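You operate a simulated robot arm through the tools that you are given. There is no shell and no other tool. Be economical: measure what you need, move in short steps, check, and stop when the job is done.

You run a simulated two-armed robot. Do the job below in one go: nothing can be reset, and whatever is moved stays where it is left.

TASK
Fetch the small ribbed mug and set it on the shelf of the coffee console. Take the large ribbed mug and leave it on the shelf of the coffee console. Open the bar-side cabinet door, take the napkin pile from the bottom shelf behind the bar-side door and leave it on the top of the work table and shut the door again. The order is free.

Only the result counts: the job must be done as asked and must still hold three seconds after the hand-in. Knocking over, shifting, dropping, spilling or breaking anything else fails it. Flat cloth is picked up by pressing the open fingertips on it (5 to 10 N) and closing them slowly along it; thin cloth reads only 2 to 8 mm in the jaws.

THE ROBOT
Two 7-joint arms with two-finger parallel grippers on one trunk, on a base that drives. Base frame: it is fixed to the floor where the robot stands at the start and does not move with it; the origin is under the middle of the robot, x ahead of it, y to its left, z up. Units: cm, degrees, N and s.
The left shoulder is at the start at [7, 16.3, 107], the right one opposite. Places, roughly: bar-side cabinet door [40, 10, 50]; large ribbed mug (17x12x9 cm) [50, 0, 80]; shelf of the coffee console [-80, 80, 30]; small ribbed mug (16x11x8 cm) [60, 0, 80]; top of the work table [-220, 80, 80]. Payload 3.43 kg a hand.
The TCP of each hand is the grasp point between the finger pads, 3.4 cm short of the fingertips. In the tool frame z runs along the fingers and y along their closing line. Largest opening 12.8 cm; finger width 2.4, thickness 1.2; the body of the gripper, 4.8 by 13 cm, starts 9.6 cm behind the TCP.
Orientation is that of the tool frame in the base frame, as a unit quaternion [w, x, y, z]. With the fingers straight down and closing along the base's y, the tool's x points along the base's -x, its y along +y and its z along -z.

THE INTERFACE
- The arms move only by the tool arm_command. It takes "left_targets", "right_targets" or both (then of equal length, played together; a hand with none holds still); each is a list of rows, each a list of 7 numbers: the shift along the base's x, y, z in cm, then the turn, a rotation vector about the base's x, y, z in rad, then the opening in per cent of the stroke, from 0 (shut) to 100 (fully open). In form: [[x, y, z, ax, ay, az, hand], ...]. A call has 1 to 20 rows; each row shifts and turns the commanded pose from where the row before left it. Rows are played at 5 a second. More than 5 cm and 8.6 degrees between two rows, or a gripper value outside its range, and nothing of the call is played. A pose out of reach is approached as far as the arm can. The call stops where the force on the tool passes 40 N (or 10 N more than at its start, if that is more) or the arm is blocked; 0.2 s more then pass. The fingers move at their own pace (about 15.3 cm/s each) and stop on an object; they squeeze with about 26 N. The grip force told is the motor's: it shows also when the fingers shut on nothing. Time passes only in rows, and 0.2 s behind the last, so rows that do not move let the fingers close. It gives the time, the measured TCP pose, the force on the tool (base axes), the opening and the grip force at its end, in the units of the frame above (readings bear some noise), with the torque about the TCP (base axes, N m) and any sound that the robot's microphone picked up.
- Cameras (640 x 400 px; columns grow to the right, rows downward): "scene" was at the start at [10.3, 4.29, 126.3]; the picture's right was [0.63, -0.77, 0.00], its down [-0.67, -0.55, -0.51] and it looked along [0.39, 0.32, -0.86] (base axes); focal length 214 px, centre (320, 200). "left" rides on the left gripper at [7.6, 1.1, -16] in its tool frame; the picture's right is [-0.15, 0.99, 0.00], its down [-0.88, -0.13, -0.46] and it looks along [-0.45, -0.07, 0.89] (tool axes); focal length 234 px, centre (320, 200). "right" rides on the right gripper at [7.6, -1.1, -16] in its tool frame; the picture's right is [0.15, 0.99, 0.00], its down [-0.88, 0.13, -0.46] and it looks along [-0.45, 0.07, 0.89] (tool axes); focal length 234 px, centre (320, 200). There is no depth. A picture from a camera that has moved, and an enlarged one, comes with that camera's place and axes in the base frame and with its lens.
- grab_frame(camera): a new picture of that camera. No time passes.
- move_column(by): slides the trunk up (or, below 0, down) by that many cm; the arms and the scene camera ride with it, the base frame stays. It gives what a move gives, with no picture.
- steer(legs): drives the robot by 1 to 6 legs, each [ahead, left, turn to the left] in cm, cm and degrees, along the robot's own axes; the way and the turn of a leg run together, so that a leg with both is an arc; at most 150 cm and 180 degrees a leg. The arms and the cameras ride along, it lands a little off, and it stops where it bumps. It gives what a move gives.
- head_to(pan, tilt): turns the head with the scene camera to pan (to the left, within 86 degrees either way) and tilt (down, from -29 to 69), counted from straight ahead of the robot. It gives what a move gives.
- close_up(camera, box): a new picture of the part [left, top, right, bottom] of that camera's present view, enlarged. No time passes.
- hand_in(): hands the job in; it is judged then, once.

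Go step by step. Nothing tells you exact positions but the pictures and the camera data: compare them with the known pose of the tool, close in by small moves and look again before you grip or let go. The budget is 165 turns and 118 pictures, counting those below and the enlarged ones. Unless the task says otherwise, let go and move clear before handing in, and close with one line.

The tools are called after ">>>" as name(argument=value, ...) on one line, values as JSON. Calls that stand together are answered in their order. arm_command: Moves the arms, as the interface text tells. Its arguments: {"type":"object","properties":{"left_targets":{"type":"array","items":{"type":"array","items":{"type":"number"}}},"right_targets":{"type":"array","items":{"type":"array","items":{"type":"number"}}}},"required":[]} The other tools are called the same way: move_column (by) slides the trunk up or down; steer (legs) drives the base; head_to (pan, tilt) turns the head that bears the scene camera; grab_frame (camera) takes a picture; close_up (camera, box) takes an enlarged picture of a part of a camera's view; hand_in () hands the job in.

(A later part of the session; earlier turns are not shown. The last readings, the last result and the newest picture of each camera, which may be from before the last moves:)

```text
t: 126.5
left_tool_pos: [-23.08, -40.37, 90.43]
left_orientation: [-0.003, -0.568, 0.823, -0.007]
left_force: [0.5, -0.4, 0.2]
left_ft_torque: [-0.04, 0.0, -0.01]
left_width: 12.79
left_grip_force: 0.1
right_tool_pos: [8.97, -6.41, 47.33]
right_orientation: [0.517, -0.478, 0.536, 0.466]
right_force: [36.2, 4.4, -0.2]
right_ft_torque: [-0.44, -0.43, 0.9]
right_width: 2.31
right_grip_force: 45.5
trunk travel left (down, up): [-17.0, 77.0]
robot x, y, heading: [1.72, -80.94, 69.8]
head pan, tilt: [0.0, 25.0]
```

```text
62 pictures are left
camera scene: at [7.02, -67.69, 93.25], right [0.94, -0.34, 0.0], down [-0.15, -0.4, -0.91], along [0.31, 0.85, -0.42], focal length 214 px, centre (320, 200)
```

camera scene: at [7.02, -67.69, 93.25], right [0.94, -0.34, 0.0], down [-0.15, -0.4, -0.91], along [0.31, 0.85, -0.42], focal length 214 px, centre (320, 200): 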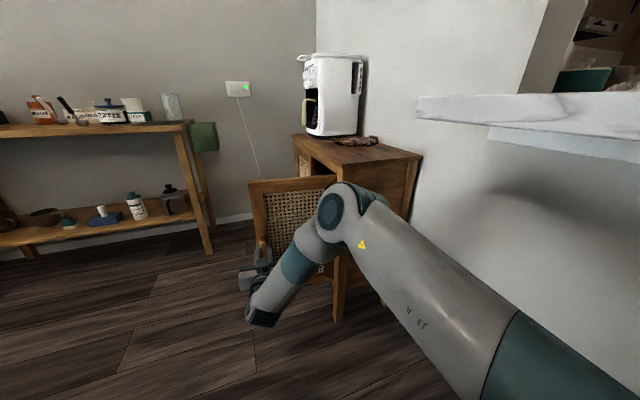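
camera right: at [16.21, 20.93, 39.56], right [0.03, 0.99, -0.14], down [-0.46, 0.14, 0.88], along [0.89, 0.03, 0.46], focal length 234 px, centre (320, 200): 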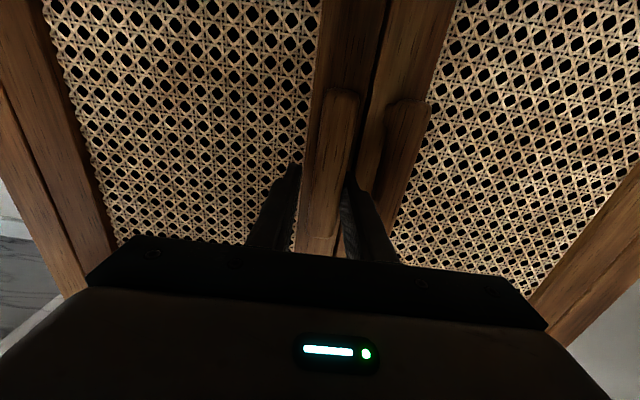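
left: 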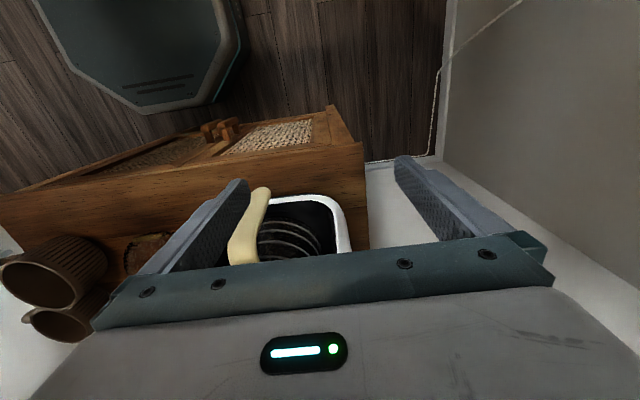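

Door is ~85° open. Ease the strain, release and back straight out.

>>> arm_command(right_targets=[[0.5, 0, 0, 0, 0, 0, 0], [0, 0, 0, 0, 0, 0, 25], [0, 0, 0, 0, 0, 0, 35], [0, 0, 0, 0, 0, 0, 35]])

>>> steer(legs=[[-12, 4, 0]])

>>> grab_frame(camera="scene")

```text
t: 127.5
left_tool_pos: [-23.35, -40.4, 90.39]
left_orientation: [-0.003, -0.568, 0.823, -0.008]
left_force: [0.3, -0.2, -0.6]
left_ft_torque: [-0.02, -0.01, 0.0]
left_width: 12.78
left_grip_force: 0.0
right_tool_pos: [9.42, -6.44, 47.41]
right_orientation: [0.518, -0.478, 0.538, 0.462]
right_force: [0.7, 0.7, 0.5]
right_ft_torque: [-0.02, -0.02, 0.02]
right_width: 4.48
right_grip_force: 0.0
trunk travel left (down, up): [-17.0, 77.0]
robot x, y, heading: [2.19, -81.06, 69.9]
head pan, tilt: [0.0, 25.0]
```

```text
t: 128.5
left_tool_pos: [-26.94, -45.23, 90.37]
left_orientation: [-0.003, -0.566, 0.824, -0.008]
left_force: [0.1, -0.3, -0.6]
left_ft_torque: [-0.05, 0.01, -0.01]
left_width: 12.81
left_grip_force: 0.0
right_tool_pos: [7.67, -10.9, 47.55]
right_orientation: [0.53, -0.466, 0.544, 0.453]
right_force: [9.0, 2.6, 0.0]
right_ft_torque: [-0.01, 0.11, -0.08]
right_width: 4.93
right_grip_force: 3.7
trunk travel left (down, up): [-17.0, 77.0]
robot x, y, heading: [-2.18, -85.91, 69.6]
head pan, tilt: [0.0, 25.0]
stopped in leg 1: the force on the tool passed its limit (the readings are from after the stop); the commanded pose is now the measured one
```

```text
61 pictures are left
camera scene: at [3.12, -72.54, 93.25], right [0.94, -0.35, 0.0], down [-0.15, -0.4, -0.91], along [0.32, 0.85, -0.42], focal length 214 px, centre (320, 200)
```

scene: 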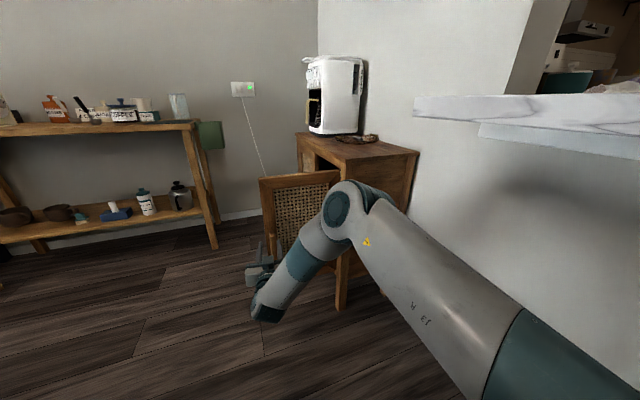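

>>> arm_command(right_targets=[[0.8, 0, 0, 0, 0, 0, 50], [0.2, -1, 0, 0, 0, 0, 50], [0, -2, 0, 0, 0, 0, 50], [0, -2, 0, 0, 0, 0, 50], [0, -2, 0, 0, 0, 0, 50]])

>>> grab_frame(camera="right")

```text
t: 129.7
left_tool_pos: [-27.02, -45.21, 90.31]
left_orientation: [-0.002, -0.567, 0.824, -0.008]
left_force: [-0.1, 0.3, -0.5]
left_ft_torque: [0.01, -0.05, 0.0]
left_width: 12.84
left_grip_force: 0.1
right_tool_pos: [8.21, -18.1, 47.56]
right_orientation: [0.528, -0.469, 0.543, 0.454]
right_force: [-0.4, -0.4, -0.4]
right_ft_torque: [0.03, 0.01, 0.0]
right_width: 6.39
right_grip_force: 0.0
trunk travel left (down, up): [-17.0, 77.0]
robot x, y, heading: [-1.83, -86.07, 69.8]
head pan, tilt: [0.0, 25.0]
```

```text
60 pictures are left
camera right: at [7.11, -34.25, 40.53], right [-0.98, 0.14, -0.15], down [-0.19, -0.4, 0.89], along [0.07, 0.9, 0.42], focal length 234 px, centre (320, 200)
```

right: 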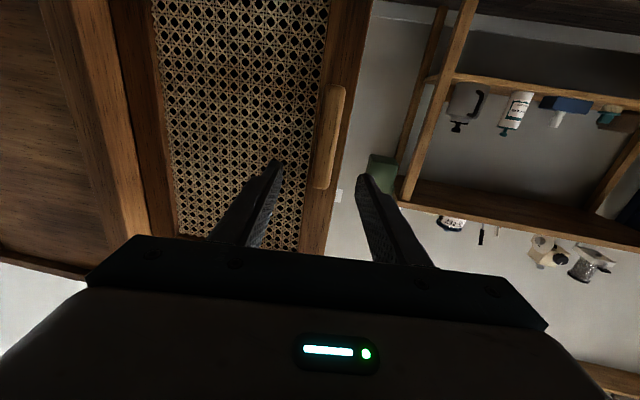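

Released; the door stays open. Now drive around to the front of the open cabinet, keeping clear of the door.

>>> steer(legs=[[0, 50, 0], [35, 0, 0], [0, 35, 0], [0, 0, -70]])

>>> head_to(pan=0, tilt=30)

>>> grab_frame(camera="scene")

```text
t: 139.4
left_tool_pos: [-40.02, 12.63, 90.41]
left_orientation: [-0.007, 0.01, 1.0, -0.005]
left_force: [1.0, 0.6, 1.1]
left_ft_torque: [0.02, 0.02, -0.02]
left_width: 12.79
left_grip_force: 0.1
right_tool_pos: [-2.27, -11.39, 47.52]
right_orientation: [0.693, -0.072, 0.714, 0.069]
right_force: [1.1, 0.3, -0.5]
right_ft_torque: [-0.02, 0.0, -0.02]
right_width: 6.41
right_grip_force: 0.0
trunk travel left (down, up): [-17.0, 77.0]
robot x, y, heading: [-69.46, -24.71, -0.5]
head pan, tilt: [0.0, 25.0]
```

```text
t: 140.1
left_tool_pos: [-39.99, 12.61, 90.43]
left_orientation: [-0.007, 0.01, 1.0, -0.005]
left_force: [-0.5, -0.4, -0.2]
left_ft_torque: [-0.03, 0.0, 0.01]
left_width: 12.78
left_grip_force: 0.1
right_tool_pos: [-2.33, -11.24, 47.46]
right_orientation: [0.693, -0.071, 0.715, 0.067]
right_force: [-0.1, 0.2, 0.0]
right_ft_torque: [0.01, 0.0, -0.01]
right_width: 6.39
right_grip_force: 0.1
trunk travel left (down, up): [-17.0, 77.0]
robot x, y, heading: [-69.78, -24.71, -0.4]
head pan, tilt: [0.0, 30.0]
```

```text
59 pictures are left
camera scene: at [-55.6, -24.86, 92.46], right [-0.01, -1.0, 0.0], down [-0.5, 0.0, -0.87], along [0.87, -0.01, -0.5], focal length 214 px, centre (320, 200)
```

scene: 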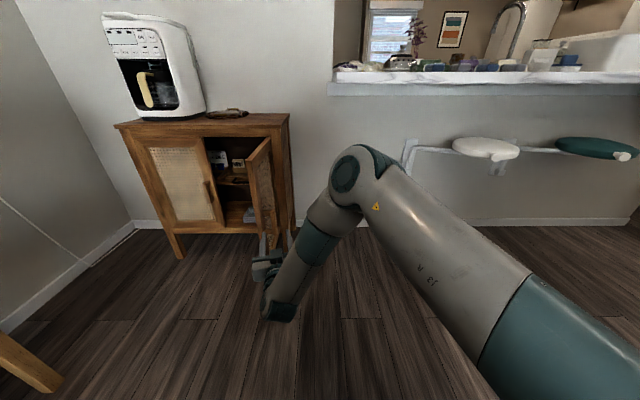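

>>> steer(legs=[[6, 34, 0]])

>>> close_up(camera="scene", box=[200, 110, 400, 235])

>>> grab_frame(camera="right")

```text
t: 142.3
left_tool_pos: [-33.92, 47.02, 90.31]
left_orientation: [-0.007, 0.009, 1.0, -0.005]
left_force: [-0.2, 1.1, 0.0]
left_ft_torque: [0.02, -0.01, -0.05]
left_width: 12.79
left_grip_force: 0.1
right_tool_pos: [3.86, 23.03, 47.58]
right_orientation: [0.692, -0.073, 0.715, 0.07]
right_force: [-0.2, -0.3, 0.0]
right_ft_torque: [0.0, 0.0, 0.01]
right_width: 6.4
right_grip_force: 0.0
trunk travel left (down, up): [-17.0, 77.0]
robot x, y, heading: [-63.68, 9.84, -0.3]
head pan, tilt: [0.0, 30.0]
```

```text
3.20 times, centred on (300, 172) of scene
camera zoom: at [-49.38, 9.39, 92.46], right [-0.01, -1.0, 0.0], down [-0.5, 0.0, -0.87], along [0.87, 0.0, -0.5], focal length 686 px, centre (384, 288)
```

zoom: 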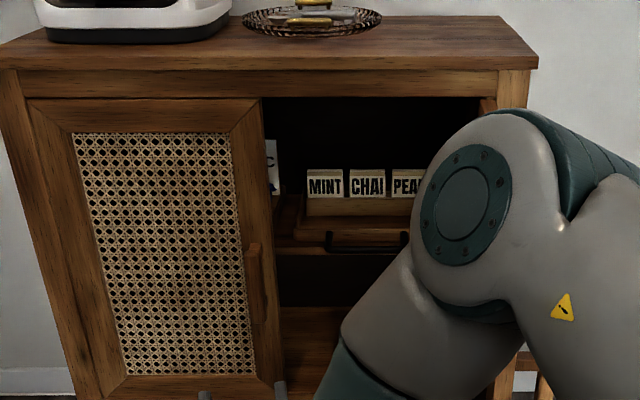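

```text
57 pictures are left
camera right: at [-11.75, 18.62, 40.51], right [-0.2, 0.97, -0.15], down [-0.45, 0.04, 0.89], along [0.87, 0.25, 0.42], focal length 234 px, centre (320, 200)
```

right: 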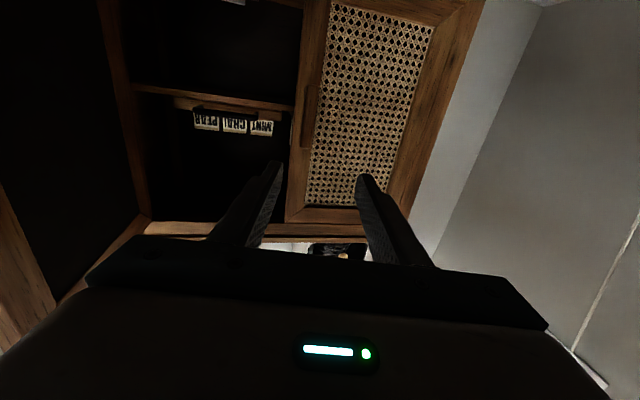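

>>> steer(legs=[[-22, 0, 0]])

>>> arm_command(right_targets=[[-1, -4, 0.5, -0.025, 0.129, 0, 50], [-1, -4, 0.5, -0.025, 0.129, 0, 50], [-1, -4, 1, -0.025, 0.129, 0, 50], [-1, -4, 1, -0.025, 0.129, 0, 50], [-1, -4, 1.5, -0.025, 0.129, 0, 50], [-1, -4, 1.5, -0.025, 0.129, 0, 50], [-2, -3, 2, -0.025, 0.129, 0, 50], [-2, -3, 2, -0.025, 0.129, 0, 50], [-3, -3, 2, -0.025, 0.129, 0, 50], [-3, -3, 2, -0.025, 0.129, 0, 50], [-3, -3, 2, -0.025, 0.129, 0, 50], [-3, -3, 2, -0.025, 0.129, 0, 50]])

>>> head_to(pan=0, tilt=35)

>>> grab_frame(camera="scene")

```text
t: 144.0
left_tool_pos: [-55.8, 47.06, 90.37]
left_orientation: [-0.006, 0.007, 1.0, -0.005]
left_force: [-0.2, -0.6, 0.6]
left_ft_torque: [0.0, -0.04, 0.05]
left_width: 12.8
left_grip_force: 0.1
right_tool_pos: [-18.08, 23.43, 47.55]
right_orientation: [0.692, -0.074, 0.715, 0.071]
right_force: [-0.1, -0.1, 0.3]
right_ft_torque: [-0.02, 0.0, 0.01]
right_width: 6.41
right_grip_force: 0.0
trunk travel left (down, up): [-17.0, 77.0]
robot x, y, heading: [-85.64, 9.48, -0.2]
head pan, tilt: [0.0, 30.0]
```

```text
t: 146.6
left_tool_pos: [-55.77, 47.06, 90.26]
left_orientation: [-0.007, 0.007, 1.0, -0.005]
left_force: [0.4, -0.2, -0.6]
left_ft_torque: [-0.01, -0.02, -0.01]
left_width: 12.82
left_grip_force: 0.0
right_tool_pos: [-40.33, -18.86, 65.63]
right_orientation: [-0.02, -0.096, 0.995, 0.005]
right_force: [-0.5, 1.0, 0.1]
right_ft_torque: [0.01, -0.01, -0.02]
right_width: 6.41
right_grip_force: 0.0
trunk travel left (down, up): [-17.0, 77.0]
robot x, y, heading: [-85.42, 9.09, -0.4]
head pan, tilt: [0.0, 30.0]
```

```text
t: 147.3
left_tool_pos: [-55.74, 47.05, 90.31]
left_orientation: [-0.006, 0.007, 1.0, -0.005]
left_force: [-0.5, 0.1, 0.1]
left_ft_torque: [0.01, 0.0, 0.02]
left_width: 12.81
left_grip_force: 0.1
right_tool_pos: [-40.42, -18.72, 65.51]
right_orientation: [-0.019, -0.096, 0.995, 0.004]
right_force: [0.0, 0.3, -0.2]
right_ft_torque: [-0.01, 0.0, 0.0]
right_width: 6.39
right_grip_force: 0.0
trunk travel left (down, up): [-17.0, 77.0]
robot x, y, heading: [-85.44, 9.59, -0.0]
head pan, tilt: [0.0, 35.0]
```

```text
56 pictures are left
camera scene: at [-71.46, 9.48, 91.68], right [0.0, -1.0, 0.0], down [-0.57, 0.0, -0.82], along [0.82, 0.0, -0.57], focal length 214 px, centre (320, 200)
```

scene: 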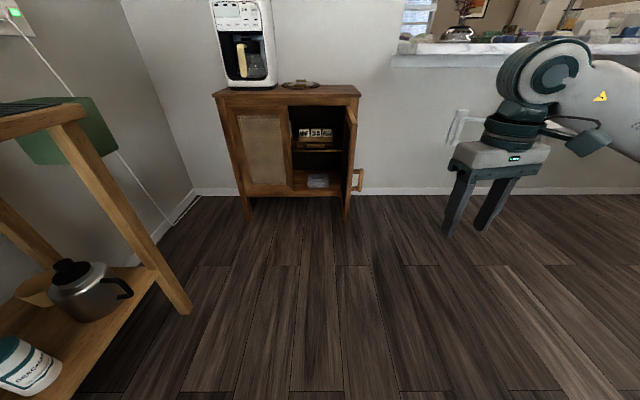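

>>> close_up(camera="scene", box=[272, 100, 368, 220])

```text
3.33 times, centred on (320, 160) of scene
camera zoom: at [-71.46, 9.48, 91.68], right [0.0, -1.0, 0.0], down [-0.57, 0.0, -0.82], along [0.82, 0.0, -0.57], focal length 715 px, centre (320, 333)
```

zoom: 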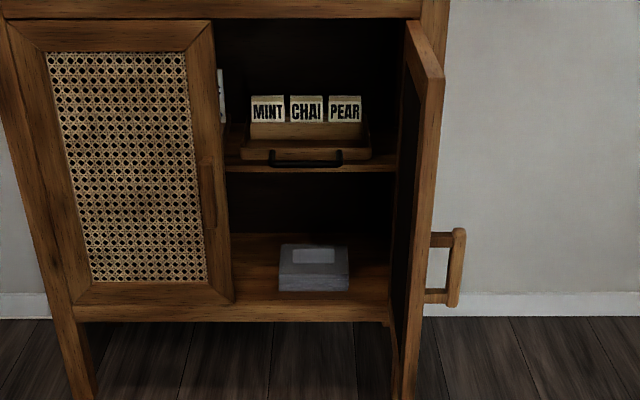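

>>> close_up(camera="scene", box=[300, 165, 340, 195])

```text
13.33 times, centred on (320, 180) of scene
camera zoom: at [-71.46, 9.48, 91.68], right [0.0, -1.0, 0.0], down [-0.57, 0.0, -0.82], along [0.82, 0.0, -0.57], focal length 2860 px, centre (320, 467)
```

zoom: 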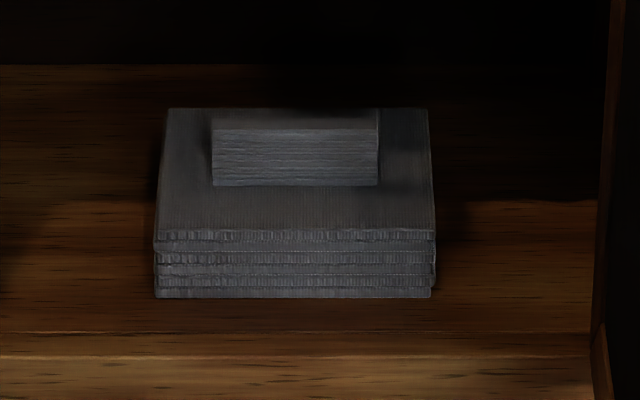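

Bottom shelf z≈22.4. The napkin pile is about 12.9×12×3.7 cm with a narrower 7.8 cm block on top at about (47.5,10.7,26–29), which the hand can grip. I'll lower the trunk a bit and bring the left hand forward horizontally.

>>> move_column(by=-10)

>>> arm_command(left_targets=[[2, -2.25, -2.1, 0, 0, 0, 100], [2, -2.25, -2.1, 0, 0, 0, 100], [2, -2.25, -2.1, 0, 0, 0, 100], [2, -2.25, -2.1, 0, 0, 0, 100], [2, -2.25, -2.1, 0, 0, 0, 100], [2, -2.25, -2.1, 0, 0, 0, 100], [2, -2.25, -2.1, 0, 0, 0, 100], [2, -2.25, -2.1, 0, 0, 0, 100], [2, -2.25, -2.1, 0, -0.131, 0, 100], [2, -2.25, -2.1, 0, -0.131, 0, 100], [2, -2.25, -2.1, 0, -0.131, 0, 100], [2, -2.25, -2.1, 0, -0.131, 0, 100], [2, -2.25, -2.1, 0, -0.131, 0, 100], [2, -2.25, -2.1, 0, -0.131, 0, 100], [2, -2.25, -2.1, 0, -0.131, 0, 100], [2, -2.25, -2.1, 0, -0.131, 0, 100], [2, -2.25, -2.1, 0, -0.131, 0, 100], [2, -2.25, -2.1, 0, -0.131, 0, 100]], right_targets=[[-0.5, -1, 0, 0, 0, 0, 50], [-0.5, -1, 0, 0, 0, 0, 50], [-0.5, -1, 0, 0, 0, 0, 50], [-0.5, -1, 0, 0, 0, 0, 50], [-0.5, -1, 0, 0, 0, 0, 50], [-0.5, -1, 0, 0, 0, 0, 50], [-0.5, -1, 0, 0, 0, 0, 50], [-0.5, -1, 0, 0, 0, 0, 50], [-0.5, -1, 0, 0, 0, 0, 50], [-0.5, -1, 0, 0, 0, 0, 50], [-0.5, -1, 0, 0, 0, 0, 50], [-0.5, -1, 0, 0, 0, 0, 50], [-0.5, -1, 0, 0, 0, 0, 50], [-0.5, -1, 0, 0, 0, 0, 50], [-0.5, -1, 0, 0, 0, 0, 50], [-0.5, -1, 0, 0, 0, 0, 50], [-0.5, -1, 0, 0, 0, 0, 50], [-0.5, -1, 0, 0, 0, 0, 50]])

>>> grab_frame(camera="scene")

>>> grab_frame(camera="left")

```text
t: 148.6
left_tool_pos: [-55.79, 47.17, 80.47]
left_orientation: [-0.006, 0.007, 1.0, -0.006]
left_force: [0.5, 0.1, 0.0]
left_ft_torque: [0.0, 0.04, -0.02]
left_width: 12.81
left_grip_force: 0.1
right_tool_pos: [-40.36, -18.72, 55.8]
right_orientation: [-0.019, -0.096, 0.995, 0.004]
right_force: [0.2, 0.6, 0.9]
right_ft_torque: [-0.01, 0.02, 0.0]
right_width: 6.4
right_grip_force: 0.0
trunk travel left (down, up): [-7.0, 87.0]
robot x, y, heading: [-85.27, 9.73, -0.3]
head pan, tilt: [0.0, 35.0]
```

```text
t: 152.4
left_tool_pos: [-31.56, 20.04, 53.62]
left_orientation: [0.315, 0.009, 0.949, -0.004]
left_force: [0.3, 0.3, 0.1]
left_ft_torque: [0.01, 0.05, -0.01]
left_width: 12.81
left_grip_force: 0.0
left hand out of reach, approached as far as the arm can: row 13, 14, 15, 16, 17, 18
right_tool_pos: [-49.25, -36.77, 55.58]
right_orientation: [-0.019, -0.096, 0.995, 0.006]
right_force: [0.4, -0.6, 0.8]
right_ft_torque: [-0.01, 0.01, 0.02]
right_width: 6.4
right_grip_force: 0.1
trunk travel left (down, up): [-7.0, 87.0]
robot x, y, heading: [-85.38, 9.46, -0.0]
head pan, tilt: [0.0, 35.0]
```

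```text
53 pictures are left
camera scene: at [-71.46, 9.47, 81.68], right [0.0, -1.0, 0.0], down [-0.57, 0.0, -0.82], along [0.82, 0.0, -0.57], focal length 214 px, centre (320, 200)
```

scene: 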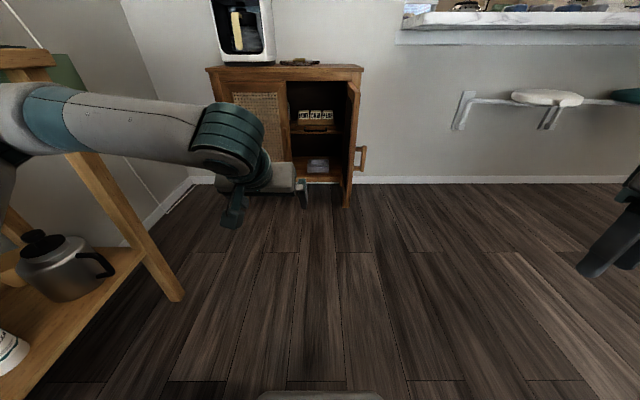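

```text
52 pictures are left
camera left: at [-47.0, 21.46, 61.82], right [0.14, 0.99, 0.09], down [0.43, -0.14, 0.89], along [0.89, -0.09, -0.44], focal length 234 px, centre (320, 200)
```

left: 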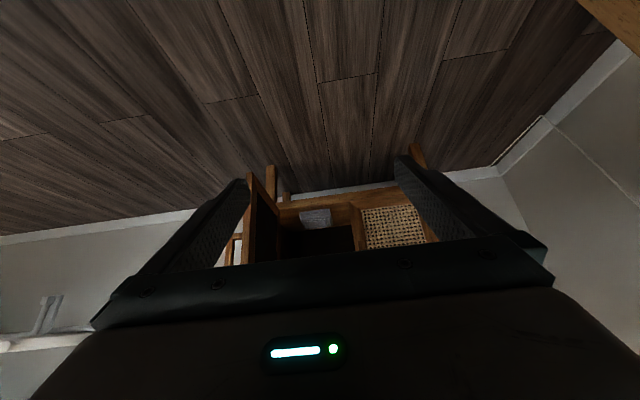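

>>> arm_command(left_targets=[[4, -1, -1, 0, 0, 0, 100], [4, -1, -1, 0, 0, 0, 100], [4, -1, -1, 0, -0.1, 0, 100], [4, -1, -1, 0, -0.1, 0, 100], [4, -1, -1, 0, -0.1, 0, 100], [3, -1, -1, 0, -0.12, 0, 100], [3, -1, -1, 0, -0.12, 0, 100], [3, -1, -1, 0, -0.12, 0, 100]])

>>> grab_frame(camera="scene")

```text
t: 154.2
left_tool_pos: [-9.44, 26.47, 50.12]
left_orientation: [0.606, 0.011, 0.795, -0.002]
left_force: [-0.4, -0.3, 0.1]
left_ft_torque: [0.02, 0.0, -0.04]
left_width: 12.79
left_grip_force: 0.0
left hand out of reach, approached as far as the arm can: row 1, 2, 3, 4, 5, 6, 7, 8
right_tool_pos: [-49.4, -36.78, 55.59]
right_orientation: [-0.019, -0.094, 0.995, 0.005]
right_force: [0.4, 0.3, 0.4]
right_ft_torque: [0.0, -0.02, 0.01]
right_width: 6.4
right_grip_force: 0.0
trunk travel left (down, up): [-7.0, 87.0]
robot x, y, heading: [-85.03, 9.55, -0.5]
head pan, tilt: [0.0, 35.0]
```

```text
51 pictures are left
camera scene: at [-71.46, 9.47, 81.68], right [0.0, -1.0, 0.0], down [-0.57, 0.0, -0.82], along [0.82, 0.0, -0.57], focal length 214 px, centre (320, 200)
```

scene: 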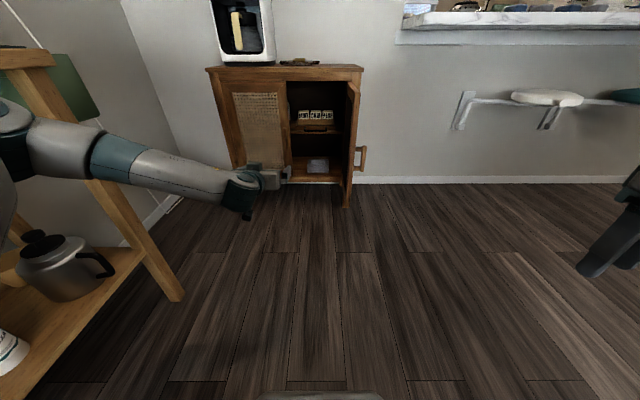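

>>> steer(legs=[[0, -16, 0]])

>>> move_column(by=-6.5)

>>> arm_command(left_targets=[[0, 0, -2, 0, 0, 0, 100], [0, 0, -2, 0, 0, 0, 100], [0, 0, -2, 0, 0, 0, 100], [0, 0, -2, 0, 0, 0, 100], [0, 0, -2, 0, 0, 0, 100]])

>>> grab_frame(camera="scene")

>>> grab_frame(camera="left")

```text
t: 155.6
left_tool_pos: [-9.6, 10.42, 50.01]
left_orientation: [0.606, 0.01, 0.795, -0.002]
left_force: [-0.1, -0.3, -0.4]
left_ft_torque: [-0.04, 0.0, 0.01]
left_width: 12.81
left_grip_force: 0.1
right_tool_pos: [-49.29, -52.71, 55.56]
right_orientation: [-0.019, -0.096, 0.995, 0.005]
right_force: [0.8, 1.1, 0.1]
right_ft_torque: [0.06, 0.0, -0.01]
right_width: 6.4
right_grip_force: 0.0
trunk travel left (down, up): [-7.0, 87.0]
robot x, y, heading: [-85.58, -6.77, 0.2]
head pan, tilt: [0.0, 35.0]
```

```text
t: 156.7
left_tool_pos: [-9.66, 10.45, 43.66]
left_orientation: [0.606, 0.01, 0.796, -0.001]
left_force: [0.2, 0.5, 0.1]
left_ft_torque: [0.02, 0.04, 0.04]
left_width: 12.82
left_grip_force: 0.1
right_tool_pos: [-49.37, -52.58, 49.13]
right_orientation: [-0.019, -0.097, 0.995, 0.004]
right_force: [-0.2, 0.7, -0.6]
right_ft_torque: [-0.01, -0.03, 0.02]
right_width: 6.41
right_grip_force: 0.1
trunk travel left (down, up): [-0.5, 93.5]
robot x, y, heading: [-85.8, -6.65, 0.0]
head pan, tilt: [0.0, 35.0]
```

```text
t: 157.9
left_tool_pos: [-11.14, 14.74, 36.82]
left_orientation: [0.605, 0.011, 0.796, -0.002]
left_force: [-0.2, -0.5, -0.3]
left_ft_torque: [0.01, -0.02, -0.02]
left_width: 12.8
left_grip_force: 0.0
left hand out of reach, approached as far as the arm can: row 1, 2, 3, 4, 5
right_tool_pos: [-49.44, -52.7, 49.17]
right_orientation: [-0.019, -0.097, 0.995, 0.004]
right_force: [0.3, 0.3, 0.6]
right_ft_torque: [-0.02, 0.02, -0.02]
right_width: 6.41
right_grip_force: 0.1
trunk travel left (down, up): [-0.5, 93.5]
robot x, y, heading: [-85.42, -6.55, -0.2]
head pan, tilt: [0.0, 35.0]
```

```text
50 pictures are left
camera scene: at [-71.51, -6.5, 75.18], right [0.0, -1.0, 0.0], down [-0.57, 0.0, -0.82], along [0.82, 0.0, -0.57], focal length 214 px, centre (320, 200)
```

scene: 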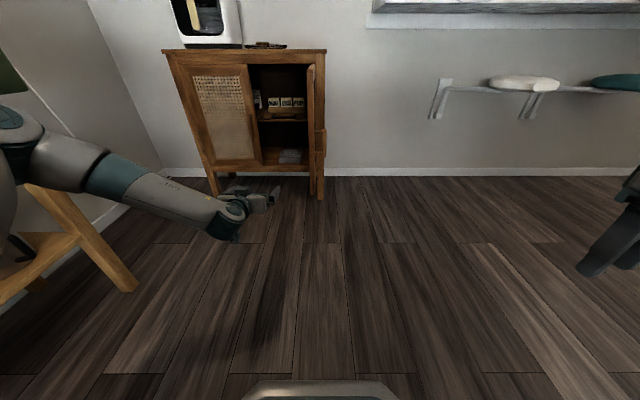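

```text
49 pictures are left
camera left: at [-28.45, 16.1, 33.78], right [0.06, 0.99, 0.15], down [-0.21, -0.14, 0.97], along [0.98, -0.09, 0.2], focal length 234 px, centre (320, 200)
```

left: 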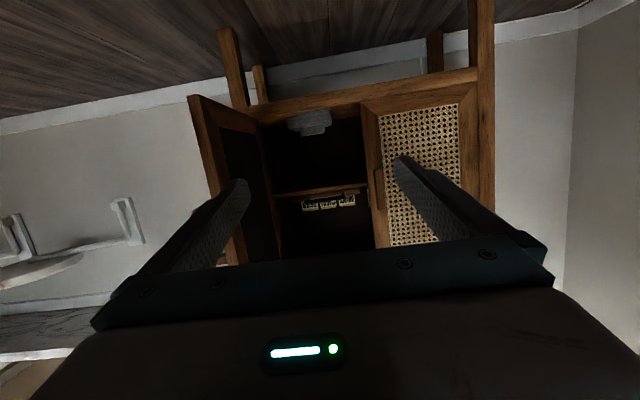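

The left wrist is at its yaw limit pointing straight ahead; I'll turn the robot ~22° left and yaw the hand back so it still points along +x.

>>> steer(legs=[[0, -24, 0], [0, 0, 22]])

>>> arm_command(left_targets=[[0, -0.5, 0, 0, 0, -0.1, 100], [0, -1, -1, 0, 0, -0.1, 100], [0, -1, -1, 0, 0, -0.1, 100], [0, -1, -1, 0, 0, -0.084, 100], [0, 0, -1, 0, 0, 0, 100]])

>>> grab_frame(camera="scene")

```text
t: 160.8
left_tool_pos: [-24.72, 16.82, 36.84]
left_orientation: [0.594, -0.143, 0.783, 0.114]
left_force: [-0.3, 0.2, -0.4]
left_ft_torque: [0.01, -0.01, -0.04]
left_width: 12.79
left_grip_force: 0.0
right_tool_pos: [-34.72, -59.96, 49.06]
right_orientation: [-0.02, -0.286, 0.958, 0.001]
right_force: [0.6, 0.5, -0.3]
right_ft_torque: [0.01, 0.02, 0.03]
right_width: 6.42
right_grip_force: 0.1
trunk travel left (down, up): [-0.5, 93.5]
robot x, y, heading: [-85.29, -30.75, 22.2]
head pan, tilt: [0.0, 35.0]
```

```text
t: 162.0
left_tool_pos: [-24.83, 13.36, 32.91]
left_orientation: [0.605, 0.009, 0.796, -0.001]
left_force: [0.3, -0.4, -0.3]
left_ft_torque: [0.01, -0.01, 0.03]
left_width: 12.79
left_grip_force: 0.1
right_tool_pos: [-34.75, -59.86, 49.13]
right_orientation: [-0.019, -0.286, 0.958, 0.001]
right_force: [-0.4, 0.1, 0.2]
right_ft_torque: [-0.01, -0.01, 0.04]
right_width: 6.44
right_grip_force: 0.0
trunk travel left (down, up): [-0.5, 93.5]
robot x, y, heading: [-85.65, -30.89, 22.3]
head pan, tilt: [0.0, 35.0]
```

```text
48 pictures are left
camera scene: at [-72.62, -25.53, 75.18], right [0.38, -0.93, 0.0], down [-0.53, -0.22, -0.82], along [0.76, 0.31, -0.57], focal length 214 px, centre (320, 200)
```

scene: 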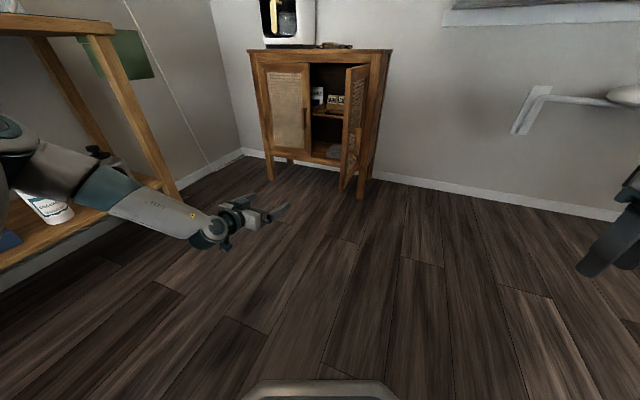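

>>> arm_command(left_targets=[[0, -1.3, -0.5, 0, 0, 0, 100], [0, -1.3, -0.5, 0, 0, 0, 100]])

>>> steer(legs=[[43.5, -17.8, -0.2]])

>>> grab_frame(camera="left")

>>> grab_frame(camera="scene")

```text
t: 162.6
left_tool_pos: [-25.45, 11.45, 32.84]
left_orientation: [0.605, 0.009, 0.797, -0.001]
left_force: [0.0, 0.8, 0.4]
left_ft_torque: [0.01, 0.01, -0.01]
left_width: 12.8
left_grip_force: 0.0
left hand out of reach, approached as far as the arm can: row 1, 2
right_tool_pos: [-34.72, -59.88, 49.08]
right_orientation: [-0.019, -0.286, 0.958, 0.001]
right_force: [-0.7, 0.6, -0.4]
right_ft_torque: [-0.02, 0.02, -0.01]
right_width: 6.4
right_grip_force: 0.0
trunk travel left (down, up): [-0.5, 93.5]
robot x, y, heading: [-85.33, -30.74, 22.2]
head pan, tilt: [0.0, 35.0]
```

```text
t: 165.4
left_tool_pos: [22.18, 10.42, 32.97]
left_orientation: [0.605, 0.013, 0.796, -0.004]
left_force: [0.5, 0.5, -0.5]
left_ft_torque: [0.0, 0.01, -0.01]
left_width: 12.78
left_grip_force: 0.0
right_tool_pos: [12.51, -60.91, 49.14]
right_orientation: [-0.019, -0.282, 0.959, 0.001]
right_force: [-0.4, -0.2, -0.7]
right_ft_torque: [-0.02, -0.05, 0.01]
right_width: 6.41
right_grip_force: 0.0
trunk travel left (down, up): [-0.5, 93.5]
robot x, y, heading: [-38.56, -31.62, 21.5]
head pan, tilt: [0.0, 35.0]
```

```text
47 pictures are left
camera left: at [4.95, 11.91, 29.92], right [0.06, 0.99, 0.15], down [-0.21, -0.13, 0.97], along [0.98, -0.09, 0.2], focal length 234 px, centre (320, 200)
```

left: 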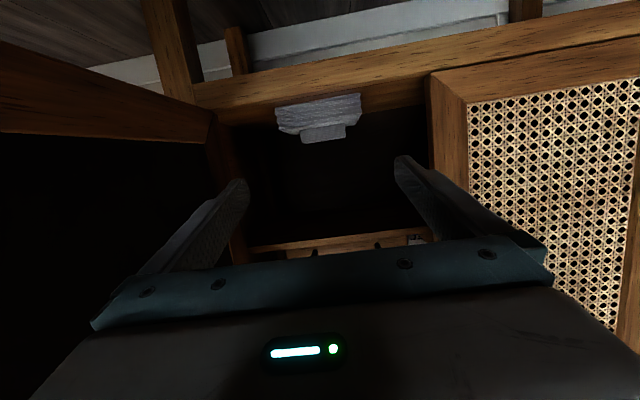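

```text
46 pictures are left
camera scene: at [-25.22, -26.15, 75.18], right [0.37, -0.93, 0.0], down [-0.53, -0.21, -0.82], along [0.76, 0.3, -0.57], focal length 214 px, centre (320, 200)
```

scene: 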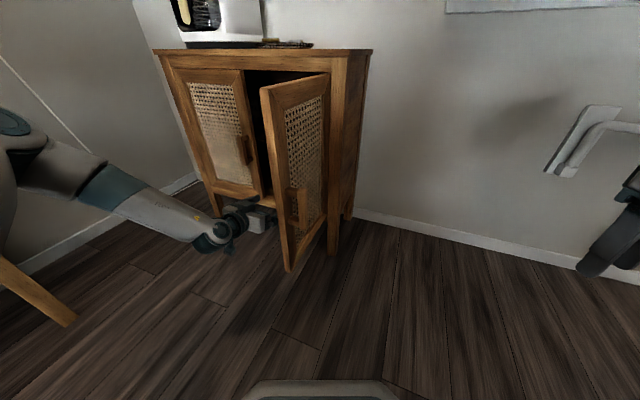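

>>> arm_command(left_targets=[[0, 0, 0, 0, 0.1, 0, 100], [0, 0, -0.5, 0, 0.1, 0, 100], [0, 0, -1.2, 0, 0, 0, 100], [0, 0, -1, 0, 0, 0, 100]])

```text
t: 166.4
left_tool_pos: [22.05, 10.33, 30.11]
left_orientation: [0.522, 0.012, 0.853, -0.005]
left_force: [0.0, -0.3, 1.1]
left_ft_torque: [0.04, 0.02, 0.0]
left_width: 12.81
left_grip_force: 0.0
right_tool_pos: [12.39, -60.81, 49.18]
right_orientation: [-0.02, -0.282, 0.959, 0.002]
right_force: [0.2, 0.0, -0.7]
right_ft_torque: [0.0, 0.04, -0.01]
right_width: 6.41
right_grip_force: 0.0
trunk travel left (down, up): [-0.5, 93.5]
robot x, y, heading: [-38.28, -31.46, 21.4]
head pan, tilt: [0.0, 35.0]
```

>>> steer(legs=[[18.6, -7.3, 0]])

>>> grab_frame(camera="left")

>>> grab_frame(camera="scene")

```text
t: 168.1
left_tool_pos: [42.32, 10.59, 30.16]
left_orientation: [0.522, 0.011, 0.853, -0.004]
left_force: [-0.8, 0.6, 0.1]
left_ft_torque: [-0.01, 0.01, 0.01]
left_width: 12.79
left_grip_force: 0.0
right_tool_pos: [32.84, -60.55, 48.98]
right_orientation: [-0.02, -0.284, 0.959, 0.002]
right_force: [-0.4, 0.3, 0.1]
right_ft_torque: [0.01, -0.04, 0.01]
right_width: 6.41
right_grip_force: 0.0
trunk travel left (down, up): [-0.5, 93.5]
robot x, y, heading: [-17.57, -31.28, 21.6]
head pan, tilt: [0.0, 35.0]
```

```text
45 pictures are left
camera left: at [24.91, 12.07, 30.7], right [0.09, 0.99, 0.13], down [-0.01, -0.13, 0.99], along [1.0, -0.09, 0.0], focal length 234 px, centre (320, 200)
```

left: 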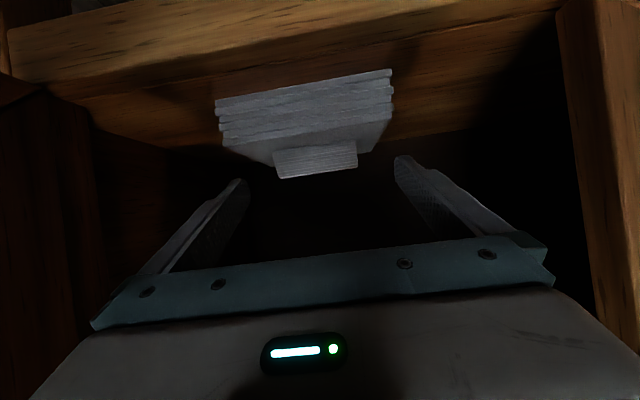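

```text
44 pictures are left
camera scene: at [-4.88, -25.99, 75.18], right [0.37, -0.93, 0.0], down [-0.53, -0.21, -0.82], along [0.76, 0.3, -0.57], focal length 214 px, centre (320, 200)
```

scene: 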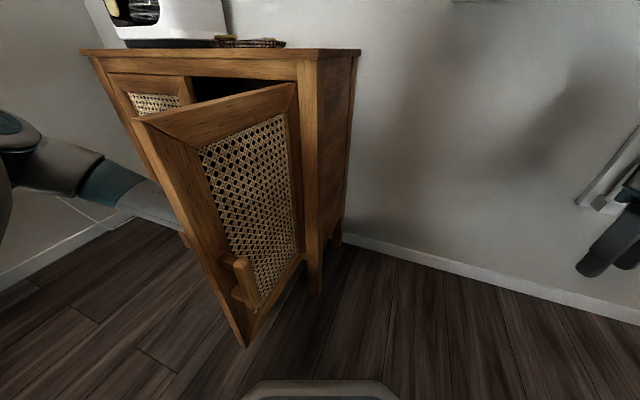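

>>> arm_command(left_targets=[[1.9, -0.1, 0, 0, 0, 0, 100], [1.9, -0.1, 0, 0, 0, 0, 100], [1.7, 0, 0, 0, 0, 0, 100]])

>>> close_up(camera="left", box=[180, 40, 460, 240])

```text
t: 168.8
left_tool_pos: [46.32, 11.83, 32.13]
left_orientation: [0.522, 0.012, 0.853, -0.005]
left_force: [0.7, -0.4, -0.4]
left_ft_torque: [-0.01, 0.02, 0.03]
left_width: 12.81
left_grip_force: 0.0
left hand out of reach, approached as far as the arm can: row 1, 2, 3
right_tool_pos: [32.7, -60.55, 49.15]
right_orientation: [-0.02, -0.284, 0.958, 0.002]
right_force: [0.3, 0.5, -0.5]
right_ft_torque: [-0.03, 0.01, 0.03]
right_width: 6.41
right_grip_force: 0.0
trunk travel left (down, up): [-0.5, 93.5]
robot x, y, heading: [-17.86, -31.24, 21.6]
head pan, tilt: [0.0, 35.0]
```

```text
2.00 times, centred on (320, 140) of left
camera zoom: at [28.83, 13.21, 32.7], right [0.09, 0.99, 0.13], down [-0.01, -0.13, 0.99], along [1.0, -0.09, 0.0], focal length 468 px, centre (320, 320)
```

zoom: 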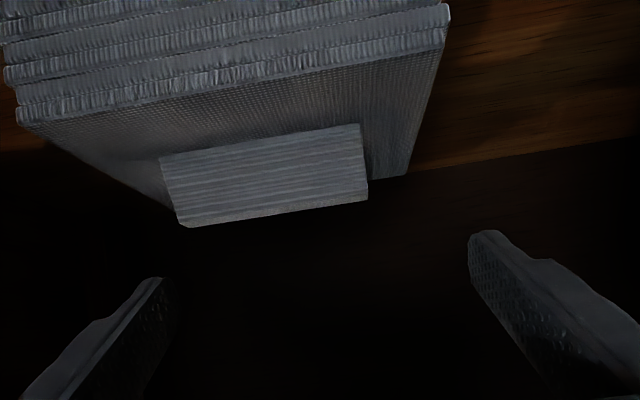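

>>> arm_command(left_targets=[[-2, -0.7, -1, 0, 0, 0, 100], [-2.2, -0.7, -1.2, 0, 0, 0, 100]])

>>> steer(legs=[[5.3, -2.1, 0]])

>>> close_up(camera="left", box=[180, 40, 460, 240])

```text
t: 169.4
left_tool_pos: [41.99, 10.43, 30.07]
left_orientation: [0.522, 0.011, 0.853, -0.004]
left_force: [0.3, 0.1, 0.4]
left_ft_torque: [0.03, 0.01, 0.01]
left_width: 12.8
left_grip_force: 0.2
right_tool_pos: [32.78, -60.57, 49.17]
right_orientation: [-0.02, -0.284, 0.959, 0.001]
right_force: [-0.1, 0.4, -0.5]
right_ft_torque: [-0.01, -0.01, 0.03]
right_width: 6.42
right_grip_force: 0.1
trunk travel left (down, up): [-0.5, 93.5]
robot x, y, heading: [-17.95, -30.95, 21.6]
head pan, tilt: [0.0, 35.0]
```

```text
t: 170.4
left_tool_pos: [47.58, 10.43, 30.15]
left_orientation: [0.522, 0.01, 0.853, -0.004]
left_force: [-0.1, 0.6, 0.5]
left_ft_torque: [0.01, 0.02, 0.01]
left_width: 12.78
left_grip_force: 0.1
right_tool_pos: [38.66, -60.54, 49.16]
right_orientation: [-0.02, -0.284, 0.959, 0.001]
right_force: [0.1, 1.2, -0.5]
right_ft_torque: [0.0, 0.03, -0.01]
right_width: 6.43
right_grip_force: 0.2
trunk travel left (down, up): [-0.5, 93.5]
robot x, y, heading: [-12.23, -31.01, 21.8]
head pan, tilt: [0.0, 35.0]
```

```text
2.00 times, centred on (320, 140) of left
camera zoom: at [30.17, 11.86, 30.52], right [0.09, 0.99, 0.13], down [-0.01, -0.13, 0.99], along [1.0, -0.09, 0.0], focal length 468 px, centre (320, 320)
```

zoom: 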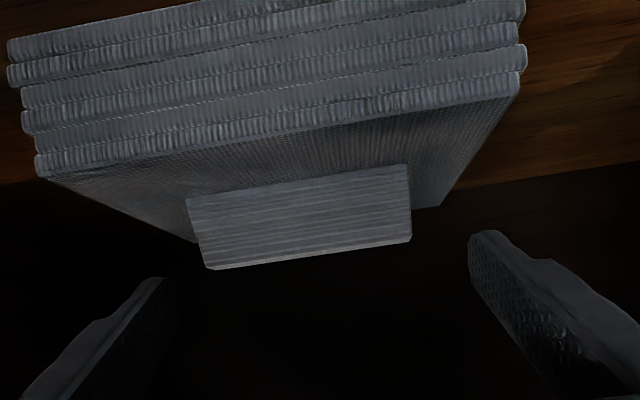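

>>> arm_command(left_targets=[[-0.9, 0, -0.6, 0, 0, 0, 100], [0, 0, -0.5, 0, 0, 0, 100], [0, 0, -0.3, 0, 0, 0, 100]])

>>> close_up(camera="left", box=[180, 40, 460, 240])

```text
t: 171.2
left_tool_pos: [46.52, 10.65, 28.93]
left_orientation: [0.523, 0.01, 0.852, -0.004]
left_force: [-0.4, -0.4, -1.1]
left_ft_torque: [0.01, -0.03, -0.02]
left_width: 12.83
left_grip_force: 0.0
right_tool_pos: [38.49, -60.51, 49.08]
right_orientation: [-0.019, -0.284, 0.959, 0.002]
right_force: [0.0, -0.3, 0.1]
right_ft_torque: [0.01, 0.03, 0.04]
right_width: 6.41
right_grip_force: 0.1
trunk travel left (down, up): [-0.5, 93.5]
robot x, y, heading: [-12.34, -31.04, 21.8]
head pan, tilt: [0.0, 35.0]
```

```text
2.00 times, centred on (320, 140) of left
camera zoom: at [29.1, 12.04, 29.33], right [0.09, 0.99, 0.13], down [-0.01, -0.13, 0.99], along [1.0, -0.09, 0.0], focal length 468 px, centre (320, 320)
```

zoom: 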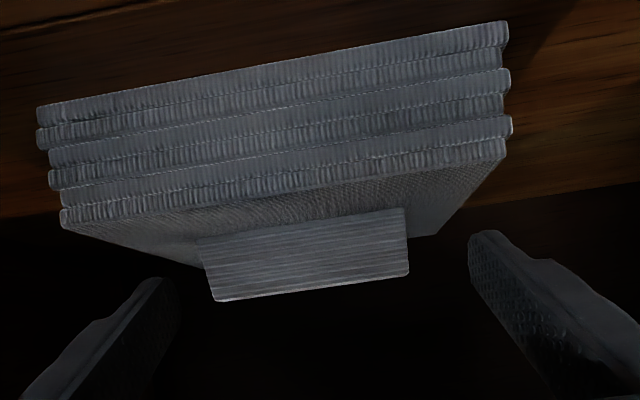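

>>> arm_command(left_targets=[[0, -0.1, -0.25, 0, 0, 0, 100], [0, 0, -0.25, 0, 0, 0, 100], [0, 0, 0, 0, 0, 0, 80], [0, 0, 0, 0, 0, 0, 65], [0, 0, 0, 0, 0, 0, 55], [0, 0, 0, 0, 0, 0, 45], [0, 0, 0, 0, 0, 0, 30], [0, 0, 0, 0, 0, 0, 30]])

>>> close_up(camera="left", box=[180, 40, 460, 240])

```text
t: 173.0
left_tool_pos: [46.4, 10.7, 28.79]
left_orientation: [0.523, 0.01, 0.853, -0.004]
left_force: [-0.9, 0.4, 0.2]
left_ft_torque: [0.05, 0.01, 0.03]
left_width: 7.72
left_grip_force: 26.6
left hand out of reach, approached as far as the arm can: row 1
right_tool_pos: [38.6, -60.41, 49.06]
right_orientation: [-0.02, -0.284, 0.959, 0.001]
right_force: [0.4, 0.3, 0.1]
right_ft_torque: [-0.04, 0.0, 0.0]
right_width: 6.41
right_grip_force: 0.0
trunk travel left (down, up): [-0.5, 93.5]
robot x, y, heading: [-12.11, -31.11, 22.0]
head pan, tilt: [0.0, 35.0]
```

```text
2.00 times, centred on (320, 140) of left
camera zoom: at [29.04, 12.11, 29.24], right [0.09, 0.99, 0.13], down [-0.01, -0.13, 0.99], along [1.0, -0.09, 0.0], focal length 468 px, centre (320, 320)
```

zoom: 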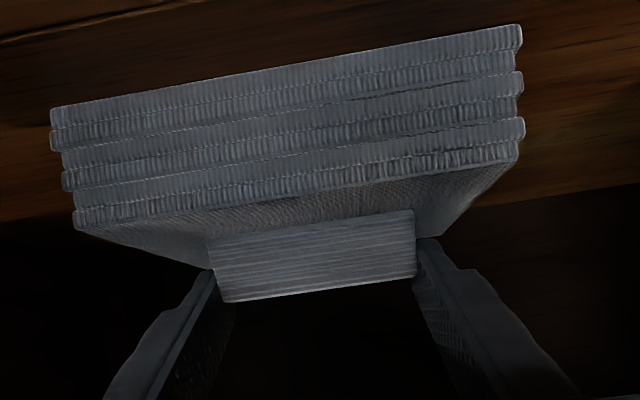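

Gripped the top block (7.7 cm), and the whole pile moved with it. Lift slightly using the trunk and check.

>>> move_column(by=2.5)

>>> close_up(camera="left", box=[180, 40, 460, 240])

```text
t: 173.7
left_tool_pos: [46.5, 10.73, 31.1]
left_orientation: [0.522, 0.01, 0.853, -0.004]
left_force: [0.3, 0.8, -1.9]
left_ft_torque: [0.03, -0.02, -0.04]
left_width: 7.74
left_grip_force: 25.9
right_tool_pos: [38.6, -60.55, 51.56]
right_orientation: [-0.019, -0.284, 0.959, 0.001]
right_force: [0.4, -0.4, -0.6]
right_ft_torque: [0.02, 0.0, -0.03]
right_width: 6.37
right_grip_force: 0.0
trunk travel left (down, up): [-3.0, 91.0]
robot x, y, heading: [-12.26, -31.13, 21.7]
head pan, tilt: [0.0, 35.0]
```

```text
2.00 times, centred on (320, 140) of left
camera zoom: at [29.04, 12.11, 31.72], right [0.09, 0.99, 0.13], down [-0.01, -0.13, 0.99], along [1.0, -0.09, 0.0], focal length 468 px, centre (320, 320)
```

zoom: 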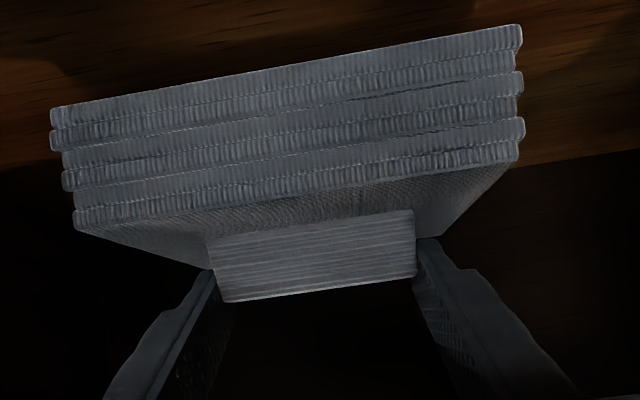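

The whole pile lifts as one. Raise a bit more and drive straight out.

>>> move_column(by=3)

>>> steer(legs=[[-30.2, 12.1, 0], [-30.2, 12.1, 0]])

>>> grab_frame(camera="scene")

```text
t: 174.5
left_tool_pos: [46.49, 10.76, 34.19]
left_orientation: [0.522, 0.01, 0.853, -0.004]
left_force: [0.3, -0.3, -1.2]
left_ft_torque: [0.02, 0.01, 0.02]
left_width: 7.75
left_grip_force: 26.4
right_tool_pos: [38.5, -60.51, 54.57]
right_orientation: [-0.02, -0.284, 0.959, 0.001]
right_force: [-0.3, 0.5, 0.3]
right_ft_torque: [-0.01, -0.02, -0.03]
right_width: 6.39
right_grip_force: 0.0
trunk travel left (down, up): [-6.0, 88.0]
robot x, y, heading: [-12.07, -31.03, 21.9]
head pan, tilt: [0.0, 35.0]
```

```text
t: 178.3
left_tool_pos: [-17.85, 10.52, 34.26]
left_orientation: [0.523, 0.011, 0.852, -0.004]
left_force: [-0.1, -0.3, -1.8]
left_ft_torque: [-0.02, 0.02, 0.0]
left_width: 7.74
left_grip_force: 25.5
right_tool_pos: [-25.85, -60.75, 54.6]
right_orientation: [-0.02, -0.286, 0.958, 0.001]
right_force: [0.4, -0.1, -0.4]
right_ft_torque: [-0.02, -0.01, 0.0]
right_width: 6.41
right_grip_force: 0.0
trunk travel left (down, up): [-6.0, 88.0]
robot x, y, heading: [-76.37, -30.91, 21.8]
head pan, tilt: [0.0, 35.0]
```

```text
38 pictures are left
camera scene: at [-63.56, -26.09, 80.68], right [0.37, -0.93, 0.0], down [-0.53, -0.21, -0.82], along [0.76, 0.3, -0.57], focal length 214 px, centre (320, 200)
```

scene: 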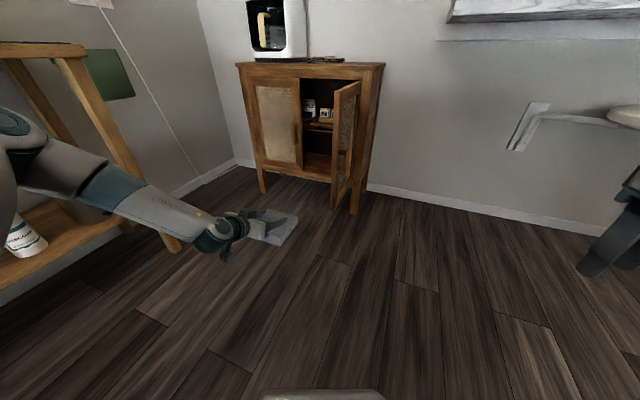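

Now carry the pile to the work table: raise the trunk, turn left and move along.

>>> move_column(by=40)

>>> move_column(by=22)

>>> steer(legs=[[0, 0, 90], [50, 74, 0]])

>>> head_to(pan=15, tilt=35)

>>> grab_frame(camera="scene")

```text
t: 182.2
left_tool_pos: [-17.83, 10.51, 74.19]
left_orientation: [0.522, 0.01, 0.853, -0.003]
left_force: [0.6, 0.0, -0.9]
left_ft_torque: [-0.04, 0.02, 0.01]
left_width: 7.71
left_grip_force: 25.9
right_tool_pos: [-25.72, -60.74, 94.68]
right_orientation: [-0.02, -0.284, 0.959, 0.002]
right_force: [-0.3, -0.2, 0.0]
right_ft_torque: [0.0, -0.03, 0.0]
right_width: 6.39
right_grip_force: 0.0
trunk travel left (down, up): [-46.0, 48.0]
robot x, y, heading: [-76.03, -31.09, 21.7]
head pan, tilt: [0.0, 35.0]
```

```text
t: 184.5
left_tool_pos: [-17.74, 10.57, 96.27]
left_orientation: [0.522, 0.01, 0.853, -0.004]
left_force: [0.6, 0.0, -0.3]
left_ft_torque: [0.02, 0.03, 0.03]
left_width: 7.72
left_grip_force: 26.2
right_tool_pos: [-25.77, -60.56, 116.49]
right_orientation: [-0.019, -0.284, 0.959, 0.002]
right_force: [0.2, 0.2, -0.7]
right_ft_torque: [-0.02, 0.02, -0.01]
right_width: 6.41
right_grip_force: 0.0
trunk travel left (down, up): [-68.0, 26.0]
robot x, y, heading: [-76.42, -31.06, 21.8]
head pan, tilt: [0.0, 35.0]
```

```text
t: 193.0
left_tool_pos: [-204.05, 46.59, 96.27]
left_orientation: [0.373, -0.594, 0.612, 0.365]
left_force: [0.5, -0.5, -0.7]
left_ft_torque: [-0.02, 0.03, -0.02]
left_width: 7.73
left_grip_force: 26.0
right_tool_pos: [-132.93, 38.21, 116.63]
right_orientation: [0.015, 0.877, -0.479, 0.013]
right_force: [1.1, 0.1, 0.4]
right_ft_torque: [0.0, -0.01, -0.01]
right_width: 6.42
right_grip_force: 0.0
trunk travel left (down, up): [-68.0, 26.0]
robot x, y, heading: [-162.49, -12.32, 111.7]
head pan, tilt: [0.0, 35.0]
```

```text
t: 193.8
left_tool_pos: [-204.08, 46.43, 96.32]
left_orientation: [0.373, -0.594, 0.611, 0.366]
left_force: [0.7, 0.3, -0.9]
left_ft_torque: [-0.03, 0.01, 0.02]
left_width: 7.75
left_grip_force: 26.1
right_tool_pos: [-132.93, 38.17, 116.47]
right_orientation: [0.015, 0.878, -0.479, 0.013]
right_force: [0.1, 0.5, 0.9]
right_ft_torque: [-0.01, -0.01, -0.01]
right_width: 6.38
right_grip_force: 0.0
trunk travel left (down, up): [-68.0, 26.0]
robot x, y, heading: [-162.79, -12.35, 111.3]
head pan, tilt: [15.0, 35.0]
```

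```text
37 pictures are left
camera scene: at [-169.63, -0.6, 142.68], right [0.8, 0.59, 0.0], down [0.34, -0.46, -0.82], along [-0.49, 0.66, -0.57], focal length 214 px, centre (320, 200)
```

scene: 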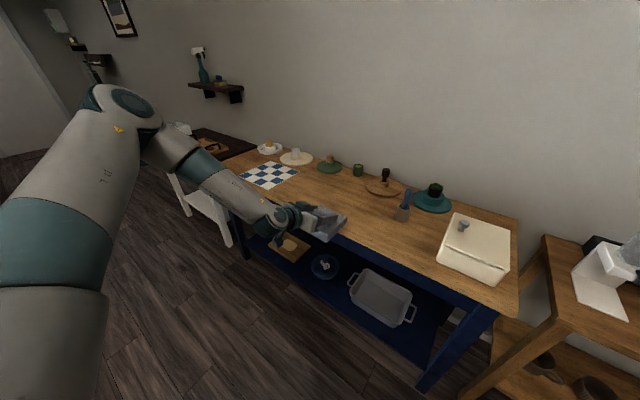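

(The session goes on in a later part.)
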